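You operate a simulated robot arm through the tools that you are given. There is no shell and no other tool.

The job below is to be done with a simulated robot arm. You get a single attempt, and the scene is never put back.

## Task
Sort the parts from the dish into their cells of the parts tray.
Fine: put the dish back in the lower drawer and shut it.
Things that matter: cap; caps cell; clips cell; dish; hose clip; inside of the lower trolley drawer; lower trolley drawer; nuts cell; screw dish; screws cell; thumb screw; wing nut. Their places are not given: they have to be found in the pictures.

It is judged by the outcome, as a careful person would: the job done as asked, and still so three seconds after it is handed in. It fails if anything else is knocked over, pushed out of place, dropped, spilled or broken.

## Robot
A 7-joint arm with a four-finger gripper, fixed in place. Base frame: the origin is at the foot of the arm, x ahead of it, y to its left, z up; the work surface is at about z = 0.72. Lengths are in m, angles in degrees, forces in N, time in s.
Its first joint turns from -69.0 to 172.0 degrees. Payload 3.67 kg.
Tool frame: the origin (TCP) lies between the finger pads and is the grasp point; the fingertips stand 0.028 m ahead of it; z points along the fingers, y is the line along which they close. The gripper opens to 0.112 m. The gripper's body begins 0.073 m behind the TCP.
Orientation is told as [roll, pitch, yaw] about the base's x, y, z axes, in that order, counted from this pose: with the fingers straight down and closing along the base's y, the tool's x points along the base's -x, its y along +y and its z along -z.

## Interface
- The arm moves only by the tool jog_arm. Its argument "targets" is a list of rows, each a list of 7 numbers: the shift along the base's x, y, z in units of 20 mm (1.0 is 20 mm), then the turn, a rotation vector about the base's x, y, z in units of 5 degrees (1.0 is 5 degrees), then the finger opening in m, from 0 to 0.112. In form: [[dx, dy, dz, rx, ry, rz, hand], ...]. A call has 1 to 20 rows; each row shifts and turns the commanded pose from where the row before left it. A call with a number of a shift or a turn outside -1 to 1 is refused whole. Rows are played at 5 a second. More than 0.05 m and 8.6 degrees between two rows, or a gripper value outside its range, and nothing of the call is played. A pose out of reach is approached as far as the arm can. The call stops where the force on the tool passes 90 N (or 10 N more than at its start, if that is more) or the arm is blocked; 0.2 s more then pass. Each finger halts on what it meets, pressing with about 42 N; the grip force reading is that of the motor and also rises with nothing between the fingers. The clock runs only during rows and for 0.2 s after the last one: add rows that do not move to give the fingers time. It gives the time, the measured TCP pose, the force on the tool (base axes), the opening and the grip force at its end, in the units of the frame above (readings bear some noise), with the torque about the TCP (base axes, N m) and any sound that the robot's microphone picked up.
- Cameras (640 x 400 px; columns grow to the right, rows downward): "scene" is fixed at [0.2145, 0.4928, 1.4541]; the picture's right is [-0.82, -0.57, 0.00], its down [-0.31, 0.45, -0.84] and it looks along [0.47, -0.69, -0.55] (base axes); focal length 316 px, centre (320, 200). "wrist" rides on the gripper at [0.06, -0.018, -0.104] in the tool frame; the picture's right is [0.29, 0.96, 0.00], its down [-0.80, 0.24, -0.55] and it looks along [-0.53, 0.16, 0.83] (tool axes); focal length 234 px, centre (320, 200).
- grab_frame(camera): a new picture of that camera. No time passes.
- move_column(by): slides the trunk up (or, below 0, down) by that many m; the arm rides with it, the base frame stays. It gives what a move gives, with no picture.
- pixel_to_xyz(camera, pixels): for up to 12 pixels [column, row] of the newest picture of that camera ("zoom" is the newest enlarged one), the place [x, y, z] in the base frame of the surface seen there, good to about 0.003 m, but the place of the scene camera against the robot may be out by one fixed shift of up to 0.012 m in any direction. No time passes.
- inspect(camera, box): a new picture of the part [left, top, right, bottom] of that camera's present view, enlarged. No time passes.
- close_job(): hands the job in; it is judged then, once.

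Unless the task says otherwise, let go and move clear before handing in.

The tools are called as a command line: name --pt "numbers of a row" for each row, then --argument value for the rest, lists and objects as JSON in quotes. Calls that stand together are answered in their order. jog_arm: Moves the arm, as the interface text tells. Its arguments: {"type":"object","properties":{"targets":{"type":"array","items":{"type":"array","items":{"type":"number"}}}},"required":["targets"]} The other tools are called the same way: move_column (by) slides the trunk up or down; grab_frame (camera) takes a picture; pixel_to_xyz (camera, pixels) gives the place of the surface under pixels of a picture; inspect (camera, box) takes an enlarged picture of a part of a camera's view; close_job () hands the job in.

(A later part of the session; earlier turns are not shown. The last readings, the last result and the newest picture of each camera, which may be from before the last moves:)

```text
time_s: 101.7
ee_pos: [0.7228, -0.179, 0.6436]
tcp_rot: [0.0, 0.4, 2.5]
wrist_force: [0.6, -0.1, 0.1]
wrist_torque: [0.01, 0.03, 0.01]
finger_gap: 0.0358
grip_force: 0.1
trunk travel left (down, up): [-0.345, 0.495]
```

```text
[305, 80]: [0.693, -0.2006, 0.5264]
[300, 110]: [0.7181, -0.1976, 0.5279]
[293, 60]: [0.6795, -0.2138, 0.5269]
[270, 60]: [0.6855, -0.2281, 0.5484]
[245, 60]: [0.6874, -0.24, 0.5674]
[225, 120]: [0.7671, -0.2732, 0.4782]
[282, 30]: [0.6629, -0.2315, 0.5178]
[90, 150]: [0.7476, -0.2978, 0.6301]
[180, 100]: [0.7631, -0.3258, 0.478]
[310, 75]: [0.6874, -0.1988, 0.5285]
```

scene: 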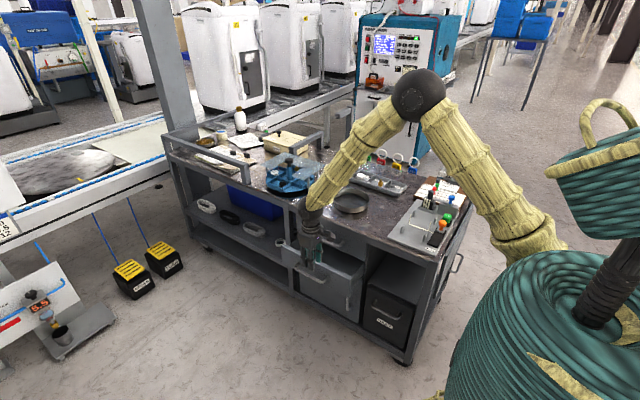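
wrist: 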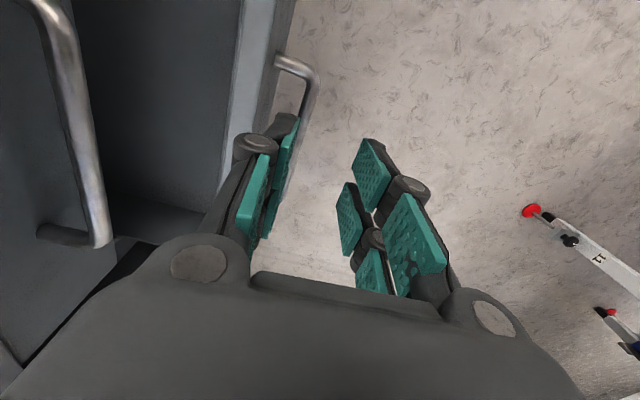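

The bar is at y≈-0.199, z≈0.526. I'll align above it, then lower with a 0.026 opening.

jog_arm --pt "0.3 -0.5 0 0 0 -0.25 0.026" --pt "0.3 -0.5 0 0 0 -0.25 0.026" --pt "0 0 -0.8 0 0 0 0.026" --pt "0 0 -0.8 0 0 0 0.026" --pt "0 0 -0.8 0 0 0 0.026" --pt "0 0 0 0 0 0 0.026"

inspect --camera "wrist" --box '[180, 20, 500, 260]'

```text
time_s: 103.1
ee_pos: [0.7351, -0.1997, 0.5958]
tcp_rot: [-0.2, 0.4, 0.0]
wrist_force: [-0.9, 0.1, 0.1]
wrist_torque: [0.0, -0.04, 0.02]
finger_gap: 0.026
grip_force: 0.1
trunk travel left (down, up): [-0.345, 0.495]
```

```text
1.67 times, centred on (340, 140) of wrist
```

zoom: 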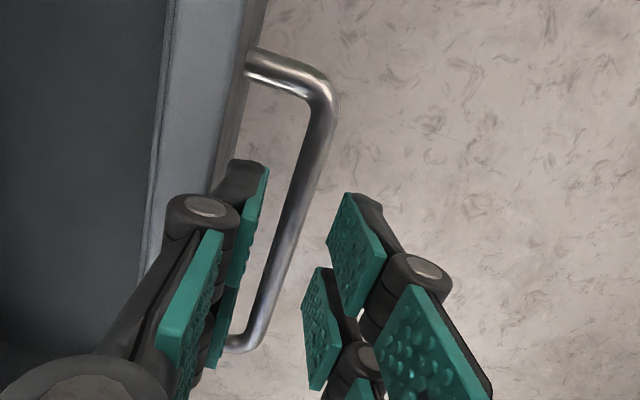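

Lowering further would bring the inner knuckles onto the panel's edge. Gripping the drawer's front panel from above looks safer, so I'll measure its thickness.

pixel_to_xyz --camera "zoom" --pixels '[[175, 60], [205, 60], [235, 60], [170, 110], [160, 60], [215, 130], [225, 150], [150, 180], [100, 100], [255, 10]]'

```text
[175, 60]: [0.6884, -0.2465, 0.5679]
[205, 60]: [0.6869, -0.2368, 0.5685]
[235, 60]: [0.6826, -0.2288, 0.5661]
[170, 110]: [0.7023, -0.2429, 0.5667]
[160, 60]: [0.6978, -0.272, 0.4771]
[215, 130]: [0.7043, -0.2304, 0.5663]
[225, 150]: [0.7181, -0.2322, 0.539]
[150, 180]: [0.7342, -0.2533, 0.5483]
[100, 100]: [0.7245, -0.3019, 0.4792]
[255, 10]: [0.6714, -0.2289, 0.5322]
```

The panel spans y −0.2295 to −0.248 with its top at z≈0.568. I'll raise, centre over it, and descend for a grip on its top edge.

jog_arm --pt "0 0 0.9 0 0 0 0.036" --pt "0 -0.5 0.3 0 0 0 0.036" --pt "0 -0.75 0 0 0 0 0.036" --pt "0 -0.72 0 0 0 0 0.036" --pt "0 0 0 0 0 0 0.036"

inspect --camera "wrist" --box '[180, 20, 500, 260]'

```text
time_s: 104.3
ee_pos: [0.7357, -0.2403, 0.6191]
tcp_rot: [-0.1, 0.4, 0.1]
wrist_force: [0.3, 0.8, -0.3]
wrist_torque: [0.02, 0.01, -0.01]
finger_gap: 0.036
grip_force: 0.2
trunk travel left (down, up): [-0.345, 0.495]
```

```text
1.67 times, centred on (340, 140) of wrist
```

zoom: 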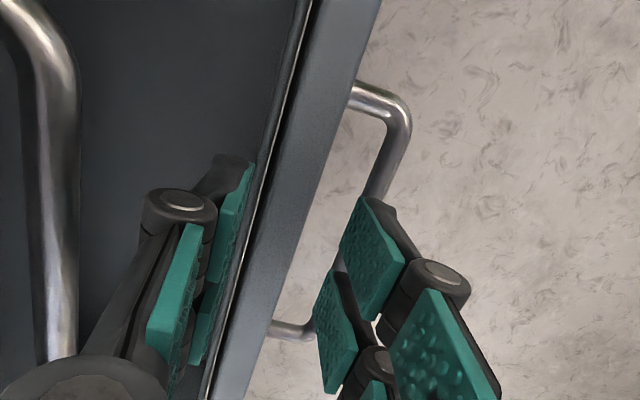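

The panel is centred between the fingers. Descending to z≈0.577 and closing on it.

jog_arm --pt "0 0 -0.7 0 0 0 0.036" --pt "0 0 -0.7 0 0 0 0.036" --pt "0 0 -0.6 0 0 0 0.036" --pt "0 0 0 0 0 0 0.03" --pt "0 0 0 0 0 0 0.022" --pt "0 0 0 0 0 0 0.012" --pt "0 0 0 0 0 0 0.0" --pt "0 0 0 0 0 0 0.0"

inspect --camera "wrist" --box '[180, 20, 500, 260]'

```text
time_s: 106.1
ee_pos: [0.7323, -0.2381, 0.5799]
tcp_rot: [-0.1, 0.4, 0.1]
wrist_force: [0.2, 0.2, -2.9]
wrist_torque: [0.02, -0.28, -0.47]
finger_gap: 0.0191
grip_force: 44.9
trunk travel left (down, up): [-0.345, 0.495]
```

```text
1.67 times, centred on (340, 140) of wrist
```

zoom: 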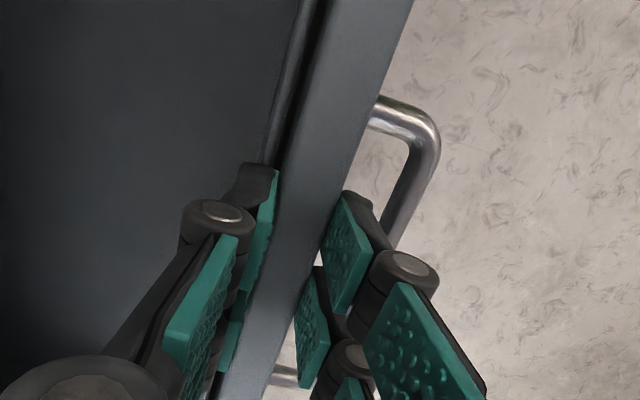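

Panel gripped (gap 0.0191) with low forces. Pulling +y.

jog_arm --pt "0 0.4 0 0 0 0 0.0" --pt "0 0.5 0 0 0 0 0.0" --pt "0 0.5 0 0 0 0 0.0" --pt "0 0.5 0 0 0 0 0.0" --pt "0 0.5 0 0 0 0 0.0" --pt "0 0 0 0 0 0 0.0"

```text
time_s: 107.5
ee_pos: [0.7338, -0.1915, 0.5786]
tcp_rot: [0.0, 0.5, 0.1]
wrist_force: [-23.4, -0.7, -4.7]
wrist_torque: [0.1, 0.15, -0.35]
finger_gap: 0.019
grip_force: 44.9
trunk travel left (down, up): [-0.345, 0.495]
```

Smooth. Continuing the pull ~7 cm further, watching the force for the end stop.

jog_arm --pt "0.06 0.5 0 0 0 0 0.0" --pt "0.04 0.5 0 0 0 0 0.0" --pt "0 0.5 0 0 0 0 0.0" --pt "0 0.5 0 0 0 0 0.0" --pt "0 0.5 0 0 0 0 0.0" --pt "0 0.5 0 0 0 0 0.0" --pt "0 0.5 0 0 0 0 0.0" --pt "0 0 0 0 0 0 0.0"

grab_frame --camera "scene"

grab_frame --camera "wrist"

```text
time_s: 109.3
ee_pos: [0.7347, -0.1212, 0.5795]
tcp_rot: [0.0, 0.6, 0.1]
wrist_force: [-41.8, -0.4, -8.0]
wrist_torque: [0.05, 1.08, -0.56]
finger_gap: 0.0187
grip_force: 45.4
trunk travel left (down, up): [-0.345, 0.495]
```

```text
taken
```

scene: 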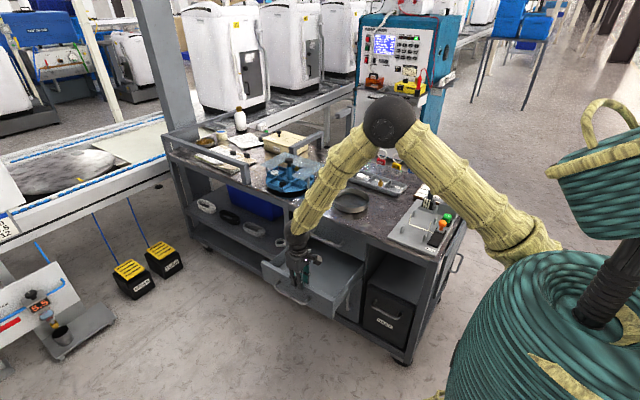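

```text
taken
```

wrist: 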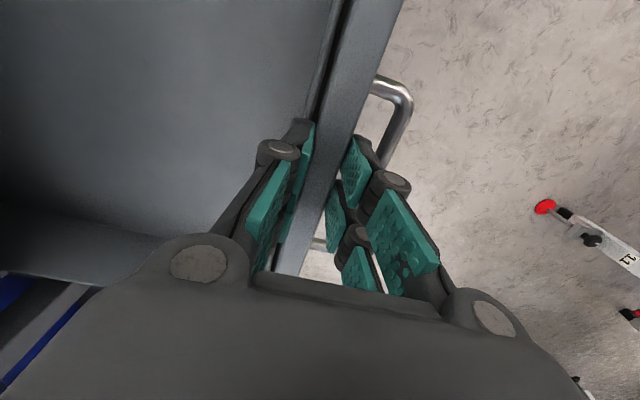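

The drawer is open ~23 cm. I'll ease the sideways strain and pull 3 cm more so the dish can drop in front of the upper handle.

jog_arm --pt "-0.1 0.3 0 0 0 0 0.0" --pt "-0.1 0.4 0 0 0 0 0.0" --pt "0 0.4 0 0 0 0 0.0" --pt "0 0.4 0 0 0 0 0.0" --pt "0 0 0 0 0 0 0.0"

```text
time_s: 110.5
ee_pos: [0.7356, -0.0916, 0.58]
tcp_rot: [0.0, 0.2, 0.0]
wrist_force: [5.7, 0.5, -12.3]
wrist_torque: [0.07, -1.51, -0.43]
finger_gap: 0.019
grip_force: 45.2
trunk travel left (down, up): [-0.345, 0.495]
```

The drawer is open ~26 cm with no stop felt, which is enough. Releasing and rising.

jog_arm --pt "0 0 0 0 0 0 0.022" --pt "0 0 0 0 0 0 0.03" --pt "0 0 0 0 0 0 0.036" --pt "0 0 0.5 0 0 0 0.036" --pt "0 0 0.9 0 0 0 0.036" --pt "0 0 0.9 0 0 0 0.036" --pt "0 0 0.9 0 0 0 0.036" --pt "0 0 0.9 0 0 0 0.036" --pt "0 0 0.9 0 0 0 0.036" --pt "0 0 0 0 0 0 0.036"

grab_frame --camera "wrist"

inspect --camera "scene" --box '[250, 170, 410, 330]'

```text
time_s: 112.7
ee_pos: [0.7316, -0.0907, 0.679]
tcp_rot: [-0.1, 0.4, 0.0]
wrist_force: [-0.1, 0.5, 0.6]
wrist_torque: [0.0, 0.02, 0.0]
finger_gap: 0.036
grip_force: 0.2
trunk travel left (down, up): [-0.345, 0.495]
```

```text
taken
```

wrist: 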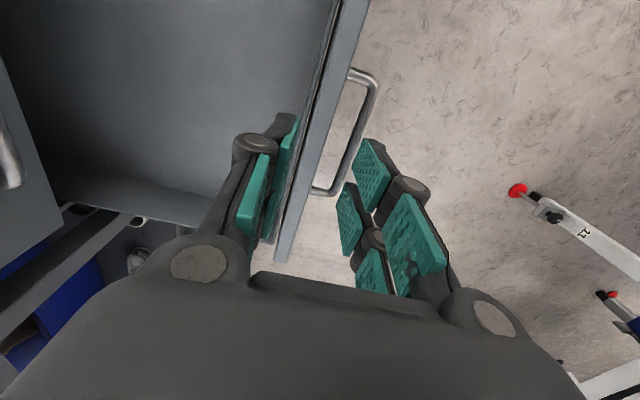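

```text
2.50 times, centred on (330, 250) of scene
```

zoom: 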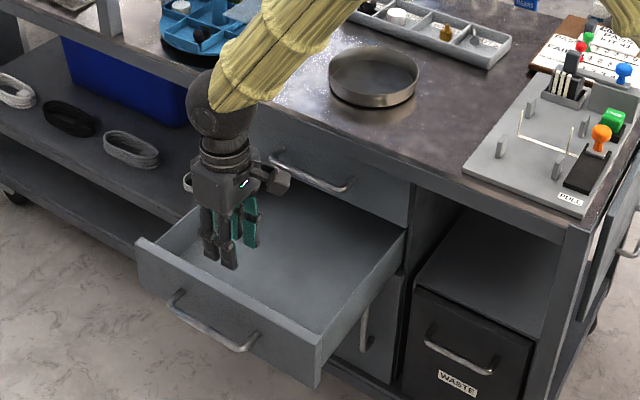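

The drawer is open and empty. I'll measure its interior and the panel from the wrist camera.

pixel_to_xyz --camera "wrist" --pixels '[[330, 60], [345, 60], [270, 60], [200, 100], [100, 100], [180, 190], [150, 210], [280, 235], [120, 40], [60, 160], [10, 150], [355, 30]]'

pixel_to_xyz --camera "zoom" --pixels '[[140, 240], [318, 340], [405, 235], [250, 210], [300, 300], [340, 260], [270, 220], [200, 255], [380, 250], [340, 205], [240, 290], [320, 365]]'

```text
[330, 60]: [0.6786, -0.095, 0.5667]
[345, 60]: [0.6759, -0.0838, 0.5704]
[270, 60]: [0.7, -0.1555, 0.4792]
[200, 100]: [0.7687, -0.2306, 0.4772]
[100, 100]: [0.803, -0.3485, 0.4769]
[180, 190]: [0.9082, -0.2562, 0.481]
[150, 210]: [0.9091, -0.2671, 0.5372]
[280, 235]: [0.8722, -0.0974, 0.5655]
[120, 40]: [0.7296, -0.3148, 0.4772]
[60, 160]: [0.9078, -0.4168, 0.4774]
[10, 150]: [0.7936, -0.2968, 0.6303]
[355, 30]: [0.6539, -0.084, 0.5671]
```

```text
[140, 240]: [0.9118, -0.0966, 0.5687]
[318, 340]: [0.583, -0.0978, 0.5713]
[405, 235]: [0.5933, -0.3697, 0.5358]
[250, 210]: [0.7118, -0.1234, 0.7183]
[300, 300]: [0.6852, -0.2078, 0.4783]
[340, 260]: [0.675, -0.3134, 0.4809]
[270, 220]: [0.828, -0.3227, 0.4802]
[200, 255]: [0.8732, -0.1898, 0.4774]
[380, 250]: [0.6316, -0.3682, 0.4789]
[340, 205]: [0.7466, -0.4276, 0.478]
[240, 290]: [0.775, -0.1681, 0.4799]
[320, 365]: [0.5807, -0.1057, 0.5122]
```

Drawer interior: x 0.595–0.905, y back from −0.101, floor z≈0.478, panel top 0.567. Now I'll fetch the dish by its front rim: rise and go over (0.731,-0.395).

jog_arm --pt "0 0 0.95 0 0 0 0.036" --pt "0 0 0.95 0 0 0 0.036" --pt "0 0 0.95 0 0 0 0.036" --pt "0 0 0.95 0 0 0 0.036" --pt "0 0 0.95 0 0 0 0.036" --pt "0 0 0.95 0 0 0 0.036" --pt "0 -0.95 0.95 0 0 0 0.036" --pt "0 -0.95 0.95 0 0 0 0.036" --pt "0 -0.95 0 0 0 0 0.036" --pt "0 -0.95 0 0 0 0 0.036" --pt "0 -0.95 0 0 0 0 0.036" --pt "0 -0.95 0 0 0 0 0.036" --pt "0 -0.95 0 0 0 0 0.036" --pt "0 -0.95 0 0 0 0 0.036" --pt "0 -0.95 0 0 0 0 0.036" --pt "0 -0.95 0 0 0 0 0.036" --pt "0 -0.95 0 0 0 0 0.036" --pt "0 -0.95 0 0 0 0 0.036" --pt "0 -0.95 0 0 0 0 0.036" --pt "0 0 0 0 0 0 0.036"

grab_frame --camera "wrist"

```text
time_s: 116.9
ee_pos: [0.7328, -0.3388, 0.8312]
tcp_rot: [-0.1, 0.4, 0.1]
wrist_force: [-0.4, -0.7, -0.3]
wrist_torque: [-0.02, -0.02, 0.0]
finger_gap: 0.036
grip_force: 0.1
trunk travel left (down, up): [-0.345, 0.495]
```

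```text
taken
```

wrist: 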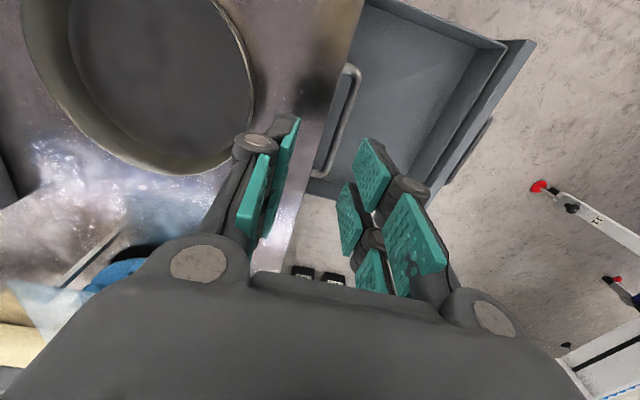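

pixel_to_xyz --camera "wrist" --pixels '[[251, 90], [248, 120], [243, 50], [225, 15], [225, 155], [200, 170], [130, 155], [60, 90], [235, 140], [250, 105], [240, 95], [228, 90]]'

```text
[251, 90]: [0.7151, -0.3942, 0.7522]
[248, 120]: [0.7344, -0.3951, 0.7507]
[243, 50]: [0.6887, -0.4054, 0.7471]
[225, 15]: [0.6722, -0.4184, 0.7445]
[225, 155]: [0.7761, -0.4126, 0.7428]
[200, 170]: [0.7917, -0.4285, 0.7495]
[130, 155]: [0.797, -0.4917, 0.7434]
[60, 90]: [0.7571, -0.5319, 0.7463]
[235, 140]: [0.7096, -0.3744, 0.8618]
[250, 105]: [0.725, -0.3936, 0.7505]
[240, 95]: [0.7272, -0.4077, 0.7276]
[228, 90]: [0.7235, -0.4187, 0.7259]
```

The front rim is at y≈-0.394, x≈0.728. I'll centre over it with a 0.032 opening and lower part way.

jog_arm --pt "-0.05 -0.97 0 0 0 0 0.032" --pt "-0.05 -0.97 0 0 0 0 0.032" --pt "-0.05 -0.97 0 0 0 0 0.032" --pt "0 0 -0.8 0 0 0 0.032" --pt "0 0 -0.8 0 0 0 0.032" --pt "0 0 0 0 0 0 0.032"

inspect --camera "wrist" --box '[180, 40, 500, 260]'

```text
time_s: 118.3
ee_pos: [0.7305, -0.3981, 0.7979]
tcp_rot: [-0.1, 0.3, 0.0]
wrist_force: [0.0, -0.2, 0.3]
wrist_torque: [-0.04, 0.01, -0.03]
finger_gap: 0.032
grip_force: 0.0
trunk travel left (down, up): [-0.345, 0.495]
```

```text
1.82 times, centred on (340, 150) of wrist
```

zoom: 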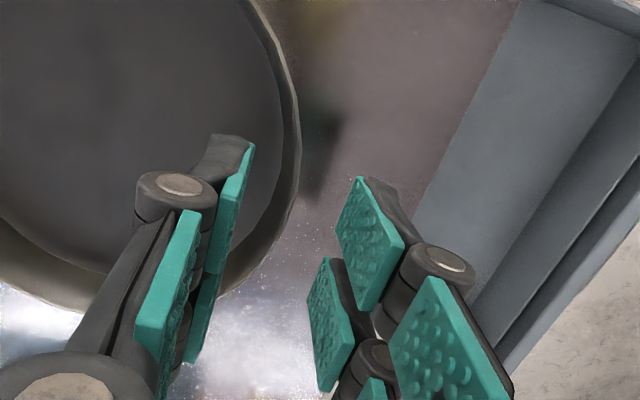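

The rim lies between the finger pairs. Descending to z≈0.760.

jog_arm --pt "0 0 -0.7 0 0 0 0.032" --pt "0 0 -0.7 0 0 0 0.032" --pt "0 0 -0.4 0 0 0 0.032" --pt "0 0 0 0 0 0 0.032"

inspect --camera "wrist" --box '[180, 40, 500, 260]'

```text
time_s: 119.3
ee_pos: [0.7284, -0.3961, 0.7627]
tcp_rot: [-0.1, 0.4, 0.0]
wrist_force: [0.5, 0.2, 0.0]
wrist_torque: [-0.02, -0.01, 0.01]
finger_gap: 0.032
grip_force: 0.0
trunk travel left (down, up): [-0.345, 0.495]
```

```text
1.82 times, centred on (340, 150) of wrist
```

zoom: 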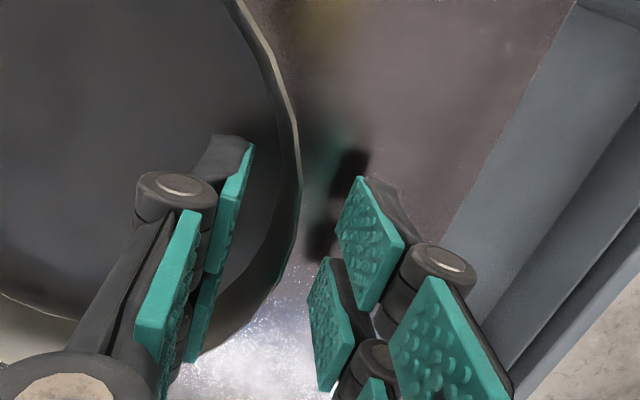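

No contact. I'll lower 2 mm more and close on the rim.

jog_arm --pt "0 0 -0.12 0 0 0 0.032" --pt "0 0 0 0 0 0 0.022" --pt "0 0 0 0 0 0 0.012" --pt "0 0 0 0 0 0 0.004" --pt "0 0 0 0 0 0 0.0" --pt "0 0 0 0 0 0 0.0"

inspect --camera "wrist" --box '[180, 40, 500, 260]'

```text
time_s: 120.7
ee_pos: [0.7286, -0.3967, 0.7613]
tcp_rot: [-0.1, 0.3, 0.0]
wrist_force: [-1.7, -1.0, 3.5]
wrist_torque: [-0.69, 0.1, -0.23]
finger_gap: 0.0104
grip_force: 42.3
trunk travel left (down, up): [-0.345, 0.495]
```

```text
1.82 times, centred on (340, 150) of wrist
```

zoom: 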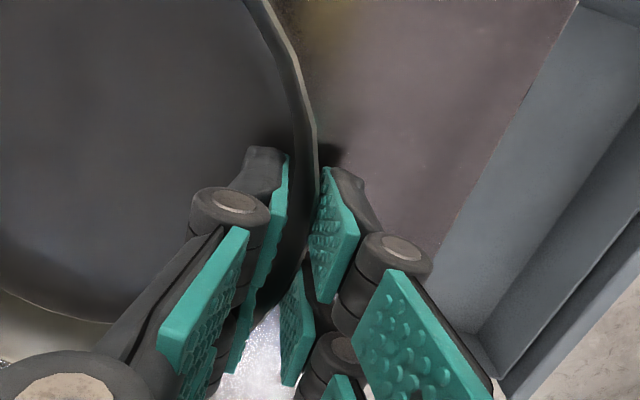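

Rim gripped (gap 0.0104). Test lift of 1.5 cm.

jog_arm --pt "0 0 0.15 0 0 0 0.0" --pt "0 0 0.25 0 0 0 0.0" --pt "0 0 0.35 0 0 0 0.0" --pt "0 0 0 0 0 0 0.0" --pt "0 0 0 0 0 0 0.0"

grab_frame --camera "wrist"

inspect --camera "scene" --box '[280, 130, 440, 230]'

```text
time_s: 121.9
ee_pos: [0.7307, -0.3957, 0.7755]
tcp_rot: [-0.1, 0.4, -0.1]
wrist_force: [-0.3, 0.1, 1.6]
wrist_torque: [-0.17, 0.06, -0.05]
finger_gap: 0.009
grip_force: 41.8
trunk travel left (down, up): [-0.345, 0.495]
```

```text
taken
```

wrist: 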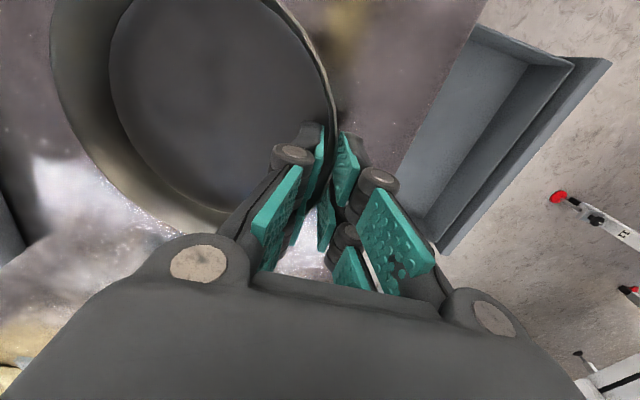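

```text
4.00 times, centred on (360, 180) of scene
```

zoom: 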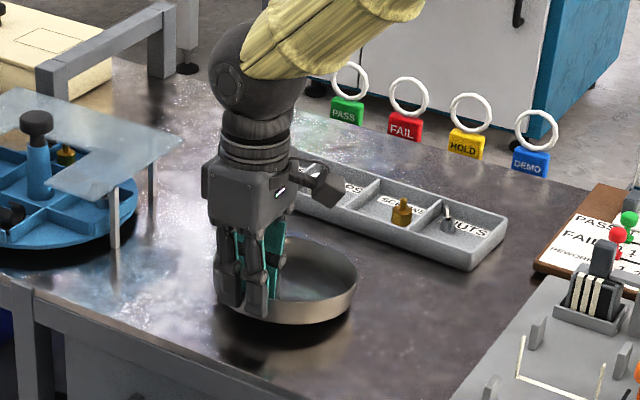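

pixel_to_xyz --camera "wrist" --pixels '[[315, 50], [333, 100], [65, 80], [140, 170], [180, 90], [240, 60], [220, 180], [280, 100], [55, 30], [330, 120]]'

pixel_to_xyz --camera "zoom" --pixels '[[355, 275], [350, 262], [330, 250], [300, 240], [290, 320], [340, 310], [230, 318], [300, 270]]'

```text
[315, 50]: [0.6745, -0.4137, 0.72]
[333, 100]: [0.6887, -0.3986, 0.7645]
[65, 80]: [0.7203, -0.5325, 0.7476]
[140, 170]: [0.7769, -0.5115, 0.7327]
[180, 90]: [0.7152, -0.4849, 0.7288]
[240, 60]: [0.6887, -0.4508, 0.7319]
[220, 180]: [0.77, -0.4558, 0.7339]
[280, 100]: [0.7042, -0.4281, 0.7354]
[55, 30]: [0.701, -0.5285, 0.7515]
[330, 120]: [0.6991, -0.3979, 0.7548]
```

```text
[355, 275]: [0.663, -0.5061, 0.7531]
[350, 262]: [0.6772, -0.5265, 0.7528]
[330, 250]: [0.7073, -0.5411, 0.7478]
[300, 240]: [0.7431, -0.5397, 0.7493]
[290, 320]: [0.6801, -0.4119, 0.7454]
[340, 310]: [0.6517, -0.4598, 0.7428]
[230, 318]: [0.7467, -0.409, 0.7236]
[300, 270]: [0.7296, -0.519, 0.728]
```

The dish's front is up but its far edge still rests on the table (≈6° tilt). I'll lift 2.5 cm more slowly and check how it hangs.

jog_arm --pt "0 0 0.3 0 0 0 0.0" --pt "0 0 0.3 0 0 0 0.0" --pt "0 0 0.3 0 0 0 0.0" --pt "0 0 0.3 0 0 0 0.0" --pt "0 0 0 0 0 0 0.0" --pt "0 0 0 0 0 0 0.0"

grab_frame --camera "wrist"

inspect --camera "scene" --box '[280, 130, 440, 230]'

pixel_to_xyz --camera "wrist" --pixels '[[333, 100], [65, 80], [180, 90], [240, 60], [220, 180], [280, 100], [100, 40], [330, 120], [60, 40]]'

```text
time_s: 123.3
ee_pos: [0.73, -0.3961, 0.799]
tcp_rot: [-0.1, 0.5, -0.1]
wrist_force: [0.0, -1.0, -0.6]
wrist_torque: [0.08, 0.0, 0.01]
finger_gap: 0.0083
grip_force: 42.1
trunk travel left (down, up): [-0.345, 0.495]
```

```text
taken
```

wrist: 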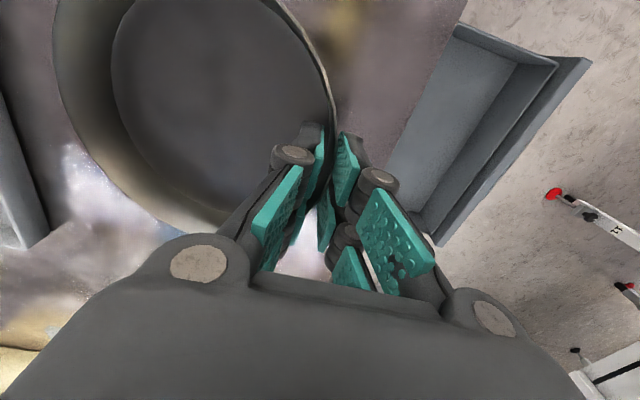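

```text
4.00 times, centred on (360, 180) of scene
```

zoom: 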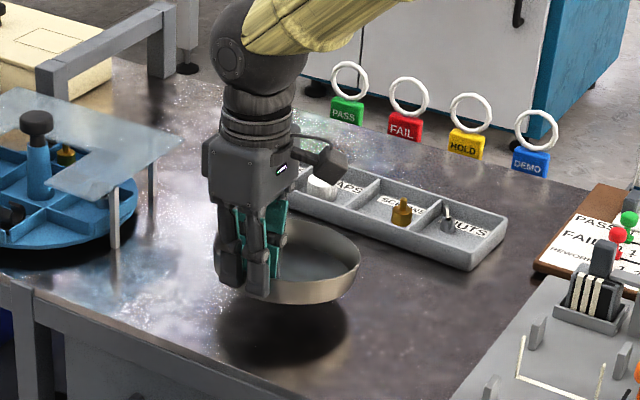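

```text
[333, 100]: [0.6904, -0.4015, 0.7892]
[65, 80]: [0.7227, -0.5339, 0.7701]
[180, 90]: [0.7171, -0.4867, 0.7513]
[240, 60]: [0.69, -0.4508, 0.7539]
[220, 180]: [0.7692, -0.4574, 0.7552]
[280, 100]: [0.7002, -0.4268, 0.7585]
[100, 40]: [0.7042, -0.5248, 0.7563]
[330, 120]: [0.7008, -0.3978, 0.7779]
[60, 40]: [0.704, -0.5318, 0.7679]
```

The dish hangs steadily with a ~7° droop at the far edge. I'll raise a little and carry it out over the open drawer.

jog_arm --pt "0 0 0.6 0 0 0 0.0" --pt "0 0 0.8 0 0 0 0.0" --pt "0 0.3 0.4 0 0 0 0.0" --pt "0 0.6 0 0 0 0 0.0" --pt "0 0.8 0 0 0 0 0.0" --pt "0 0.8 0 0 0 0 0.0" --pt "0 0.8 0 0 0 0 0.0" --pt "0 0.8 0 0 0 0 0.0" --pt "0 0.8 0 0 0 0 0.0" --pt "0 0.8 0 0 0 0 0.0" --pt "0 0.8 0 0 0 0 0.0" --pt "0.1 0.8 0 0 0 0 0.0" --pt "0.1 0.8 0 0 0 0 0.0" --pt "0.1 0.8 0 0 0 0 0.0" --pt "0.1 0.8 0 0 0 0 0.0" --pt "0.1 0.8 0 0 0 0 0.0" --pt "0 0.8 0 0 0 0 0.0" --pt "0 0.8 0 0 0 0 0.0" --pt "0 0.6 0 0 0 0 0.0" --pt "0 0 0 0 0 0 0.0"

grab_frame --camera "wrist"

inspect --camera "scene" --box '[250, 150, 410, 310]'

```text
time_s: 127.5
ee_pos: [0.74, -0.1426, 0.8353]
tcp_rot: [-0.1, 0.4, 0.1]
wrist_force: [-0.3, 0.0, -0.7]
wrist_torque: [0.09, -0.02, 0.0]
finger_gap: 0.0085
grip_force: 41.9
trunk travel left (down, up): [-0.345, 0.495]
```

```text
taken
```

wrist: 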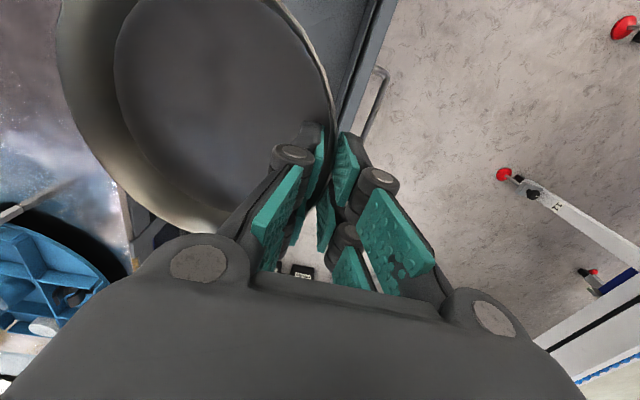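

```text
2.50 times, centred on (330, 230) of scene
```

zoom: 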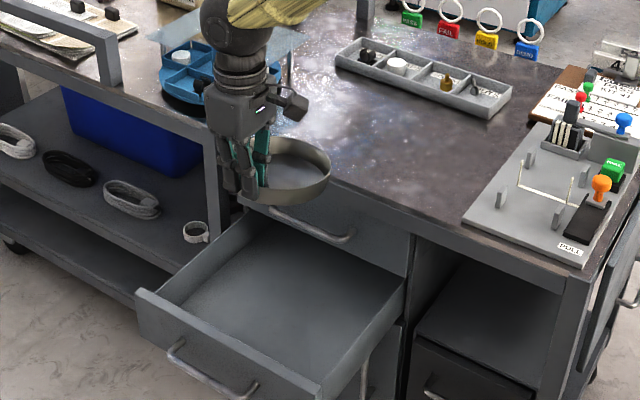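

The dish is over the drawer, its far edge ≈14 mm in front of the upper handle. I'll lower straight down with the trunk by 0.25.

move_column --by -0.25

grab_frame --camera "wrist"

inspect --camera "scene" --box '[250, 170, 410, 330]'

```text
time_s: 130.1
ee_pos: [0.7399, -0.1425, 0.5856]
tcp_rot: [-0.1, 0.4, 0.1]
wrist_force: [0.2, 0.0, -0.4]
wrist_torque: [0.03, 0.02, 0.01]
finger_gap: 0.0084
grip_force: 42.1
trunk travel left (down, up): [-0.095, 0.745]
```

```text
taken
```

wrist: 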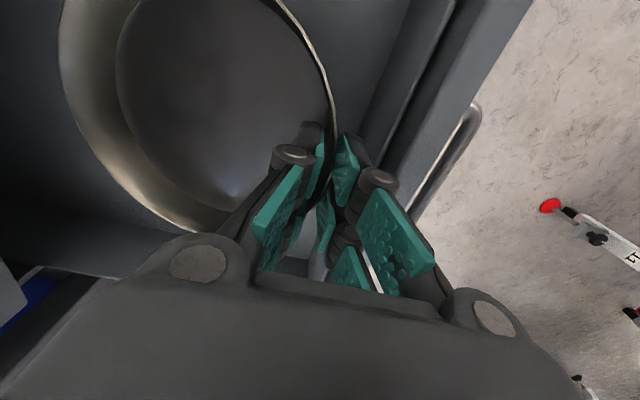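

```text
2.50 times, centred on (330, 250) of scene
```

zoom: 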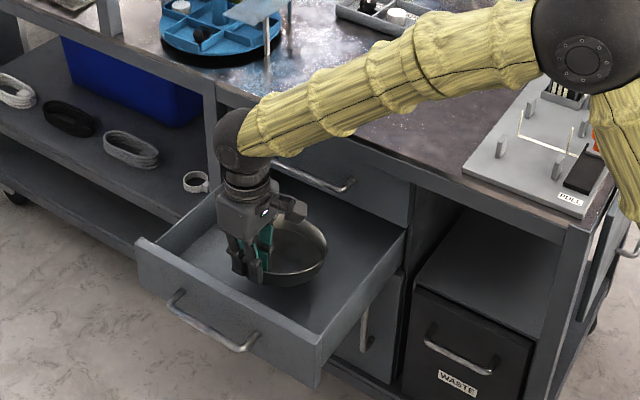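

The dish is inside the drawer opening. Now lowering with the arm in small steps until it rests on the drawer floor.

jog_arm --pt "0 0 -0.5 0 0 0 0.0" --pt "0 0 -0.5 0 0 0 0.0" --pt "0 0 -0.4 0 0 0 0.0" --pt "0 0 -0.3 0 0 0 0.0" --pt "0 0 -0.3 0 0 0 0.0" --pt "0 0 0 0 0 0 0.0"

grab_frame --camera "wrist"

pixel_to_xyz --camera "wrist" --pixels '[[333, 100], [65, 80], [180, 90], [240, 60], [220, 180], [280, 100], [100, 40], [330, 120], [350, 60], [400, 60]]'

```text
time_s: 131.5
ee_pos: [0.7402, -0.1427, 0.5464]
tcp_rot: [-0.1, 0.4, 0.0]
wrist_force: [1.5, -0.6, -0.8]
wrist_torque: [0.05, -0.01, 0.02]
finger_gap: 0.0084
grip_force: 41.9
trunk travel left (down, up): [-0.095, 0.745]
```

```text
taken
```

wrist: 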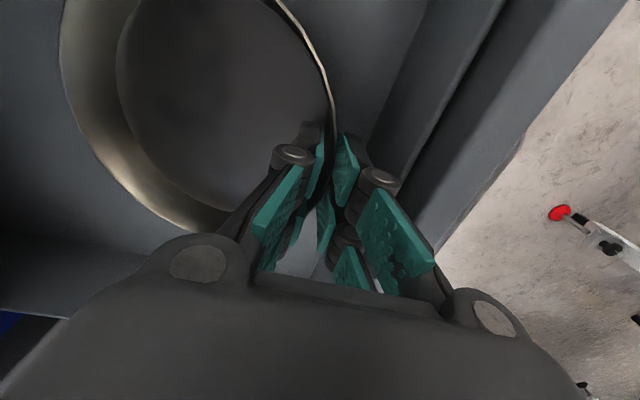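

```text
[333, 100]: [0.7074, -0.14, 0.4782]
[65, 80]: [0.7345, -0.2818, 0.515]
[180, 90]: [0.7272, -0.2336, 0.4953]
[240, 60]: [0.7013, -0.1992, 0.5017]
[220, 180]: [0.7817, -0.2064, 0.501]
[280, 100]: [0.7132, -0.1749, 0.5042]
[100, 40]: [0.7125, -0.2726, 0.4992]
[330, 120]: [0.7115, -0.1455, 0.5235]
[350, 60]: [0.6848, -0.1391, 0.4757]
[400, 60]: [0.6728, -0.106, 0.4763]
```

Just above the floor now. I'll lower the remaining ~2 cm slowly, letting the drooped far edge touch first and the dish level itself.

jog_arm --pt "0 0 -0.25 0 0 0 0.0" --pt "0 0 -0.25 0 0 0 0.0" --pt "0 0 -0.2 0 0 0 0.0" --pt "0 0 -0.2 0 0 0 0.0" --pt "0 0 0 0 0 0 0.0"

pixel_to_xyz --camera "wrist" --pixels '[[180, 90]]'

grab_frame --camera "wrist"

pixel_to_xyz --camera "wrist" --pixels '[[65, 80], [180, 90], [240, 60], [220, 180], [280, 100], [330, 120]]'

```text
time_s: 132.7
ee_pos: [0.7395, -0.1424, 0.5284]
tcp_rot: [0.0, 0.2, 0.1]
wrist_force: [1.3, 1.0, 5.3]
wrist_torque: [-0.76, -0.09, 0.12]
finger_gap: 0.0089
grip_force: 41.5
trunk travel left (down, up): [-0.095, 0.745]
```

```text
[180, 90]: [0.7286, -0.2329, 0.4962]
```

```text
taken
```

wrist: 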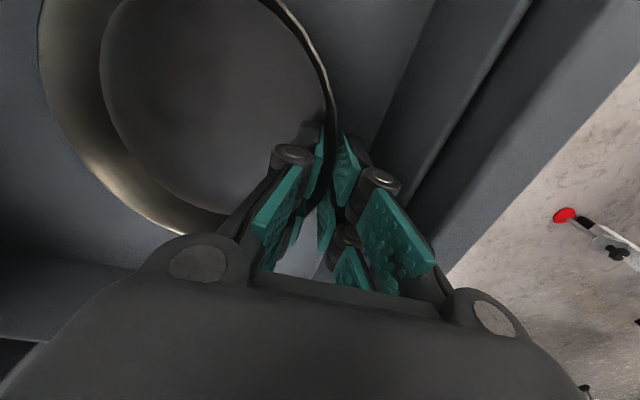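

```text
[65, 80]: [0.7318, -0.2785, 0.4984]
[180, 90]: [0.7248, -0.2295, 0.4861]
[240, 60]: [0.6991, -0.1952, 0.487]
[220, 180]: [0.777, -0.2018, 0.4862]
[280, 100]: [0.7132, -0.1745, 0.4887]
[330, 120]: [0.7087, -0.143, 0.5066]
```

Nearly level now (inner floor 0.486 to 0.489). I'll lower 3 mm more, then release gently and rise straight up.

jog_arm --pt "0 0 -0.15 0 0 0 0.0" --pt "0 0 0 0 0 0 0.006" --pt "0 0 0 0 0 0 0.012" --pt "0 0 0 0 0 0 0.018" --pt "0 0 0 0 0 0 0.02"

inspect --camera "wrist" --box '[180, 40, 500, 260]'

```text
time_s: 133.9
ee_pos: [0.7398, -0.1423, 0.5246]
tcp_rot: [0.0, 0.4, 0.0]
wrist_force: [0.5, 0.1, 1.0]
wrist_torque: [-0.01, -0.01, 0.04]
finger_gap: 0.0199
grip_force: 0.1
trunk travel left (down, up): [-0.095, 0.745]
```

```text
1.82 times, centred on (340, 150) of wrist
```

zoom: 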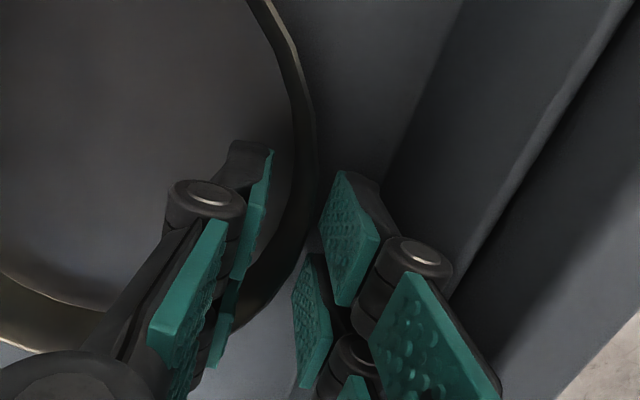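

Released, with the rim free between the fingers. Rising.

jog_arm --pt "0 0 0.3 0 0 0 0.02" --pt "0 0 0.5 0 0 0 0.022" --pt "0 0 0.6 0 0 0 0.024" --pt "0 0 0.8 0 0 0 0.024" --pt "0 0 0.9 0 0 0 0.024" --pt "0 0 0.9 0 0 0 0.024" --pt "0 0 0.9 0 0 0 0.024" --pt "0 0 0.9 0 0 0 0.024" --pt "0 0 0 0 0 0 0.024"

grab_frame --camera "wrist"

grab_frame --camera "scene"

```text
time_s: 135.9
ee_pos: [0.7411, -0.1435, 0.6395]
tcp_rot: [-0.1, 0.3, 0.0]
wrist_force: [0.0, -0.3, 0.1]
wrist_torque: [0.0, 0.02, 0.02]
finger_gap: 0.024
grip_force: 0.0
trunk travel left (down, up): [-0.095, 0.745]
```

```text
taken
```

wrist: 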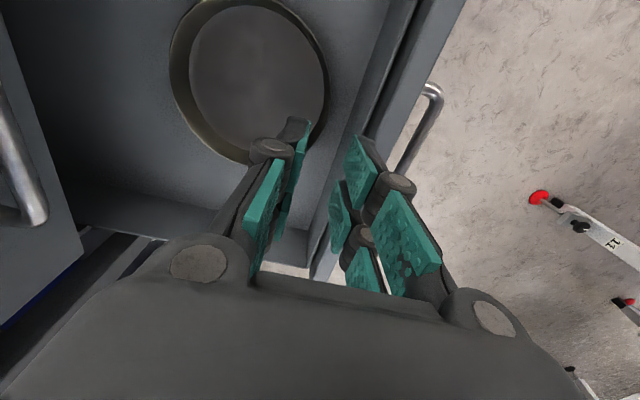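

```text
taken
```

scene: 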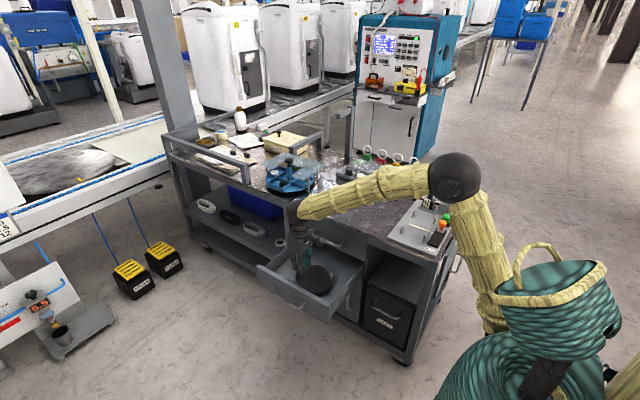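

The dish sits flat in the open drawer. Before closing, I'll check the forearm's clearance to the table items.

pixel_to_xyz --camera "scene" --pixels '[[455, 178], [420, 195], [380, 205], [330, 215], [298, 215], [300, 240], [455, 200]]'

pixel_to_xyz --camera "wrist" --pixels '[[405, 30], [425, 40], [390, 60], [430, 100], [420, 140], [360, 120], [175, 60], [325, 60], [250, 5], [250, 160]]'

```text
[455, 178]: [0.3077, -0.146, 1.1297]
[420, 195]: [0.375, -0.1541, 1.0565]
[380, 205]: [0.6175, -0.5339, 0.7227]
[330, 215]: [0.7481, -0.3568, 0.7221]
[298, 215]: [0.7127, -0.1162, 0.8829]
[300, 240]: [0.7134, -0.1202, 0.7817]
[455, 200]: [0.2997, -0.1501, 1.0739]
```

```text
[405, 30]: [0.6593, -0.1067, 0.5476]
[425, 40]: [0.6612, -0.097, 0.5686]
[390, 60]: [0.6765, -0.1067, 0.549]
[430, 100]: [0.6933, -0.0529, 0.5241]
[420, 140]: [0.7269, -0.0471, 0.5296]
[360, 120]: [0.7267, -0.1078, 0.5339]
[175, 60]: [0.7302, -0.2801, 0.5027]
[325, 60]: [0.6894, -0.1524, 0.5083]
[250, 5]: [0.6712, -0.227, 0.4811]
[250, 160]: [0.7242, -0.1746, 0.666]
```

All clear. To shut the drawer I'll push its handle with the hand turned to yaw −90°, so the body's narrow side faces the trolley and stays clear of the upper handle. Moving out in front while turning.

jog_arm --pt "0 0.45 0.2 0 0 -1 0.02" --pt "0 0.45 0.2 0 0 -1 0.01" --pt "0 0.45 0.2 0 0 -1 0.0" --pt "0 0.45 0 0 0 -1 0.0" --pt "0 0.45 0 0 0 -1 0.0" --pt "0 0.45 0 0 0 -1 0.0" --pt "0 0.45 0 0 0 -1 0.0" --pt "0 0.45 0 0 0 -1 0.0" --pt "0 0.45 0 0 0 -1 0.0" --pt "0 0.45 0 0 0 -1 0.0" --pt "0 0.45 0 0 0 -1 0.0" --pt "0 0.45 0 0 0 -1 0.0" --pt "0 0.45 0 0 0 -1 0.0" --pt "0 0.45 0 0 0 -1 0.0" --pt "0 0.45 0 0 0 -1 0.0" --pt "0 0.45 0 0 0 -1 0.0" --pt "0 0.45 0 0 0 -1 0.0" --pt "0 0.45 0 0 0 -1 0.0" --pt "0 0 0 0 0 0 0.0"

grab_frame --camera "wrist"

```text
time_s: 140.1
ee_pos: [0.7524, -0.0212, 0.6761]
tcp_rot: [-0.4, 6.9, -93.3]
wrist_force: [-0.4, 0.2, -0.8]
wrist_torque: [0.02, 0.03, 0.02]
finger_gap: 0.0002
grip_force: 35.6
trunk travel left (down, up): [-0.095, 0.745]
stopped in row 19: the arm was blocked; the commanded pose is now the measured one
```

```text
taken
```

wrist: 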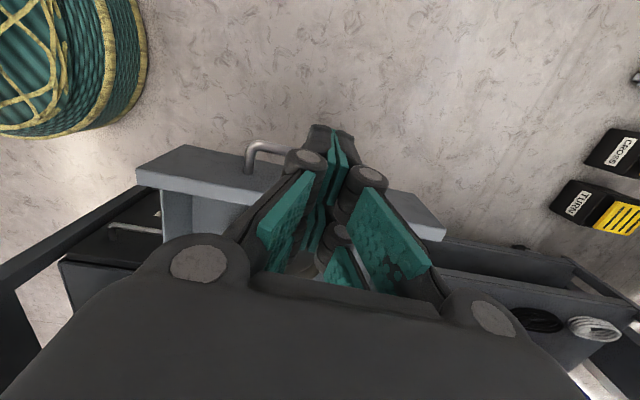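

The turn hit a wrist limit near yaw −90° this far out. I'll back off to about −72° and level the pitch; the yaw can come back to −90° as I move toward the trolley.

jog_arm --pt "0 0.2 0 0 -0.3 1 0.0" --pt "0 0.3 0 0 -0.3 1 0.0" --pt "0 0.4 0 0 -0.3 1 0.0" --pt "0 0.4 0 0 -0.3 1 0.0" --pt "0 0.3 0 0 0 0.3 0.0" --pt "0 0 0 0 0 0 0.0"

grab_frame --camera "wrist"

pixel_to_xyz --camera "wrist" --pixels '[[270, 145], [260, 160], [250, 165], [290, 150], [200, 170], [420, 200], [180, 160]]'

```text
time_s: 141.5
ee_pos: [0.751, 0.0136, 0.6738]
tcp_rot: [5.6, 5.9, -70.9]
wrist_force: [0.0, 0.3, 0.2]
wrist_torque: [0.03, -0.02, 0.0]
finger_gap: 0.0
grip_force: 36.0
trunk travel left (down, up): [-0.095, 0.745]
```

```text
taken
```

wrist: 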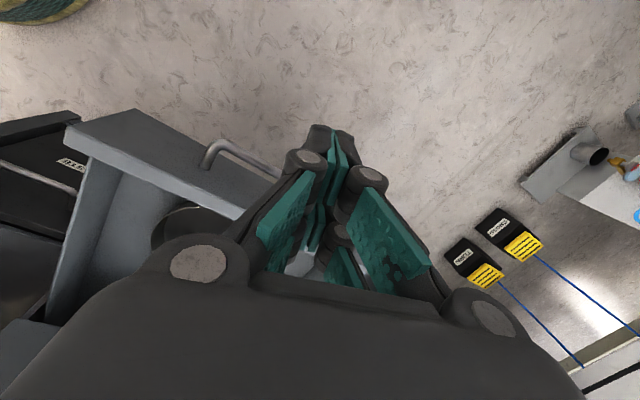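

```text
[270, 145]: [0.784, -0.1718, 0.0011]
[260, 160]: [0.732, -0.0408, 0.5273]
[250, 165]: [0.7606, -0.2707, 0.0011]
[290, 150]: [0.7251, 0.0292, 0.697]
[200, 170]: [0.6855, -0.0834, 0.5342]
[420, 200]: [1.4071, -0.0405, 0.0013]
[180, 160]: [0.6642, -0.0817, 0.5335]
```

The tool has tilted about 8°. I'll level it and lower in front of the handle (bar front at y≈-0.041).

jog_arm --pt "0 0.1 0 -0.74 0.34 0 0.0" --pt "0 0.1 0 -0.74 0.34 0 0.0" --pt "0 0 -0.9 0 0 0 0.0" --pt "0 0 -0.9 0 0 0 0.0" --pt "0 0 -0.9 0 0 0 0.0" --pt "0 0 -0.9 0 0 0 0.0" --pt "0 0 -0.9 0 0 0 0.0" --pt "0 0 -0.9 0 0 0 0.0" --pt "0 0 -0.9 0 0 0 0.0" --pt "0 0 0 0 0 0 0.0"

grab_frame --camera "wrist"

inspect --camera "scene" --box '[240, 190, 400, 330]'

```text
time_s: 143.9
ee_pos: [0.7632, -0.0111, 0.5811]
tcp_rot: [2.4, 4.7, -74.1]
wrist_force: [-0.9, 0.7, 0.2]
wrist_torque: [0.03, 0.0, 0.01]
finger_gap: 0.0002
grip_force: 35.8
trunk travel left (down, up): [-0.095, 0.745]
stopped in row 10: the arm was blocked; the commanded pose is now the measured one
```

```text
taken
```

wrist: 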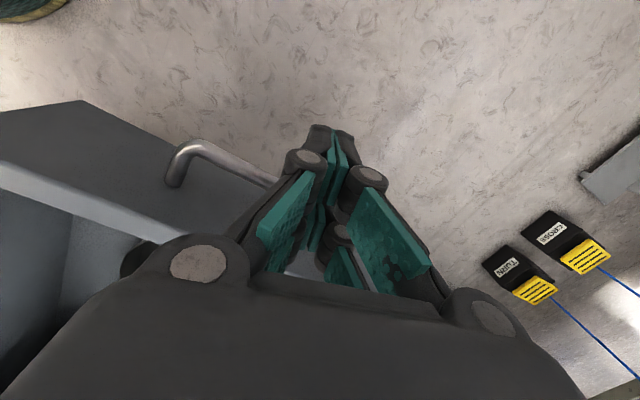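

```text
2.86 times, centred on (320, 260) of scene
```

zoom: 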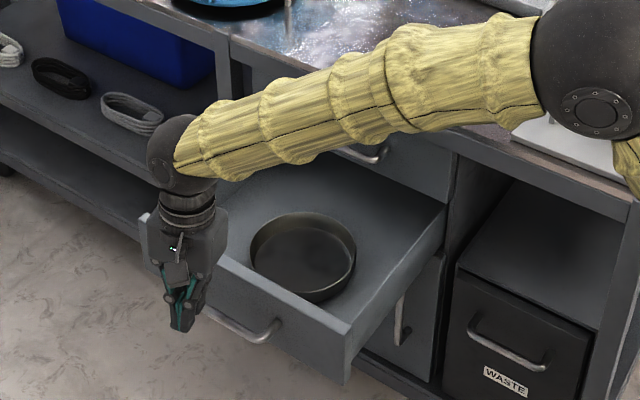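

The yaw −70° posture sits at a limit this far out. A vertical hand at yaw 0, leaned forward later, will be easier, so I'll turn back to yaw 0 in front of the handle.

jog_arm --pt "-0.053 0.15 0 -0.07 0.015 1 0.0" --pt "-0.053 0.15 0 -0.07 0.015 1 0.0" --pt "-0.053 0.15 0 -0.07 0.015 1 0.0" --pt "-0.053 0.15 0 -0.07 0.015 1 0.0" --pt "-0.053 0.15 0 -0.07 0.015 1 0.0" --pt "-0.053 0.15 0 -0.07 0.015 1 0.0" --pt "-0.053 0.1 0 -0.07 0.015 1 0.0" --pt "-0.053 0.1 0 -0.07 0.015 1 0.0" --pt "-0.053 0.1 0 -0.07 0.015 1 0.0" --pt "-0.053 0.1 0 -0.07 0.015 1 0.0" --pt "-0.053 0.1 0 -0.07 0.015 1 0.0" --pt "-0.053 0.1 0 -0.07 0.015 1 0.0" --pt "-0.053 0 0 -0.07 0.015 1 0.0" --pt "-0.053 0 0 -0.07 0.015 1 0.0" --pt "-0.053 0 0 -0.07 0.015 0.8 0.0" --pt "0 0 0 0 0 0 0.0"

grab_frame --camera "wrist"

```text
time_s: 147.3
ee_pos: [0.7458, 0.0217, 0.5784]
tcp_rot: [-2.2, 2.2, 0.1]
wrist_force: [0.0, 0.5, -0.4]
wrist_torque: [-0.02, 0.02, 0.01]
finger_gap: 0.0002
grip_force: 35.5
trunk travel left (down, up): [-0.095, 0.745]
```

```text
taken
```

wrist: 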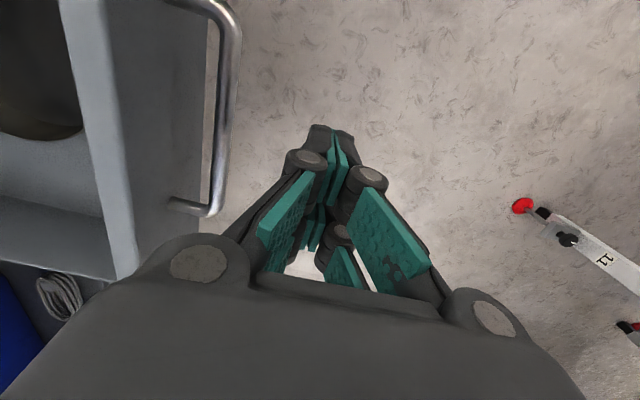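

Now at yaw 0 in front of the handle (bar at x≈0.68–0.81, front y≈-0.041). I'll lower the closed fingertips to bar height with a slight inward lean.

jog_arm --pt "0 0 -0.5 -0.8 -0.2 0 0.0" --pt "0 0 -0.5 -0.8 -0.2 0 0.0" --pt "0 0 -0.5 -0.8 0 0 0.0" --pt "0 0 -0.15 -0.6 0 0 0.0" --pt "0 0 0 0 0 0 0.0"

grab_frame --camera "wrist"

pixel_to_xyz --camera "wrist" --pixels '[[335, 140], [325, 125], [318, 235], [320, 210], [228, 60], [220, 120]]'

```text
time_s: 148.7
ee_pos: [0.7617, -0.0141, 0.5764]
tcp_rot: [-11.1, -0.1, -3.8]
wrist_force: [0.1, 1.2, -0.4]
wrist_torque: [0.0, 0.03, 0.02]
finger_gap: 0.0
grip_force: 35.3
trunk travel left (down, up): [-0.095, 0.745]
stopped in row 5: the arm was blocked; the commanded pose is now the measured one
```

```text
taken
```

wrist: 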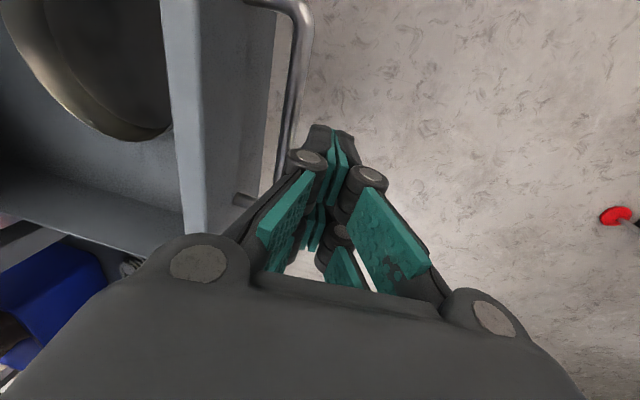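

```text
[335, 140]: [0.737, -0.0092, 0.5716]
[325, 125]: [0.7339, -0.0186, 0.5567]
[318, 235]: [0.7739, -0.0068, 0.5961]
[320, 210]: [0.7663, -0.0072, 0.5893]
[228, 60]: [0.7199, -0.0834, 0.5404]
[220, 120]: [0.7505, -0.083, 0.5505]
```

Leaning inward isn't available this far out. I'll return to vertical, lower, and begin the push upright; leaning becomes possible nearer the trolley.

jog_arm --pt "-0.2 0.5 0 0.75 0 0.25 0.0" --pt "-0.2 0.5 0 0.75 0 0.25 0.0" --pt "-0.2 0.5 0 0.75 0 0.25 0.0" --pt "-0.1 0.2 0 0 0 0 0.0" --pt "0 0 -0.6 0 0 0 0.0" --pt "0 0 -0.5 0 0 0 0.0" --pt "0 0 -0.5 0 0 0 0.0" --pt "0 0 0 0 0 0 0.0"

grab_frame --camera "wrist"

```text
time_s: 150.5
ee_pos: [0.7466, 0.0228, 0.5458]
tcp_rot: [-0.2, 0.2, 0.1]
wrist_force: [0.4, 0.0, 0.4]
wrist_torque: [0.0, -0.01, 0.0]
finger_gap: 0.0
grip_force: 36.2
trunk travel left (down, up): [-0.095, 0.745]
```

```text
taken
```

wrist: 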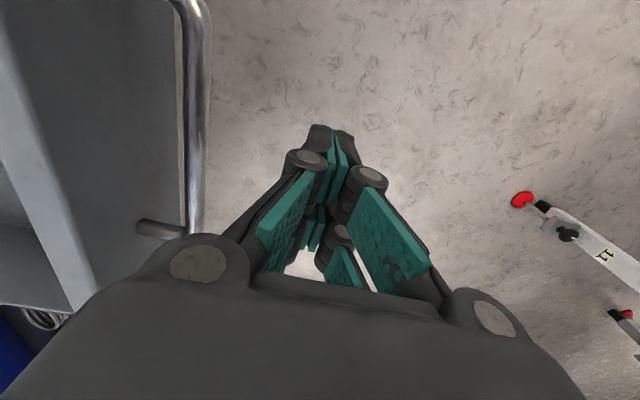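

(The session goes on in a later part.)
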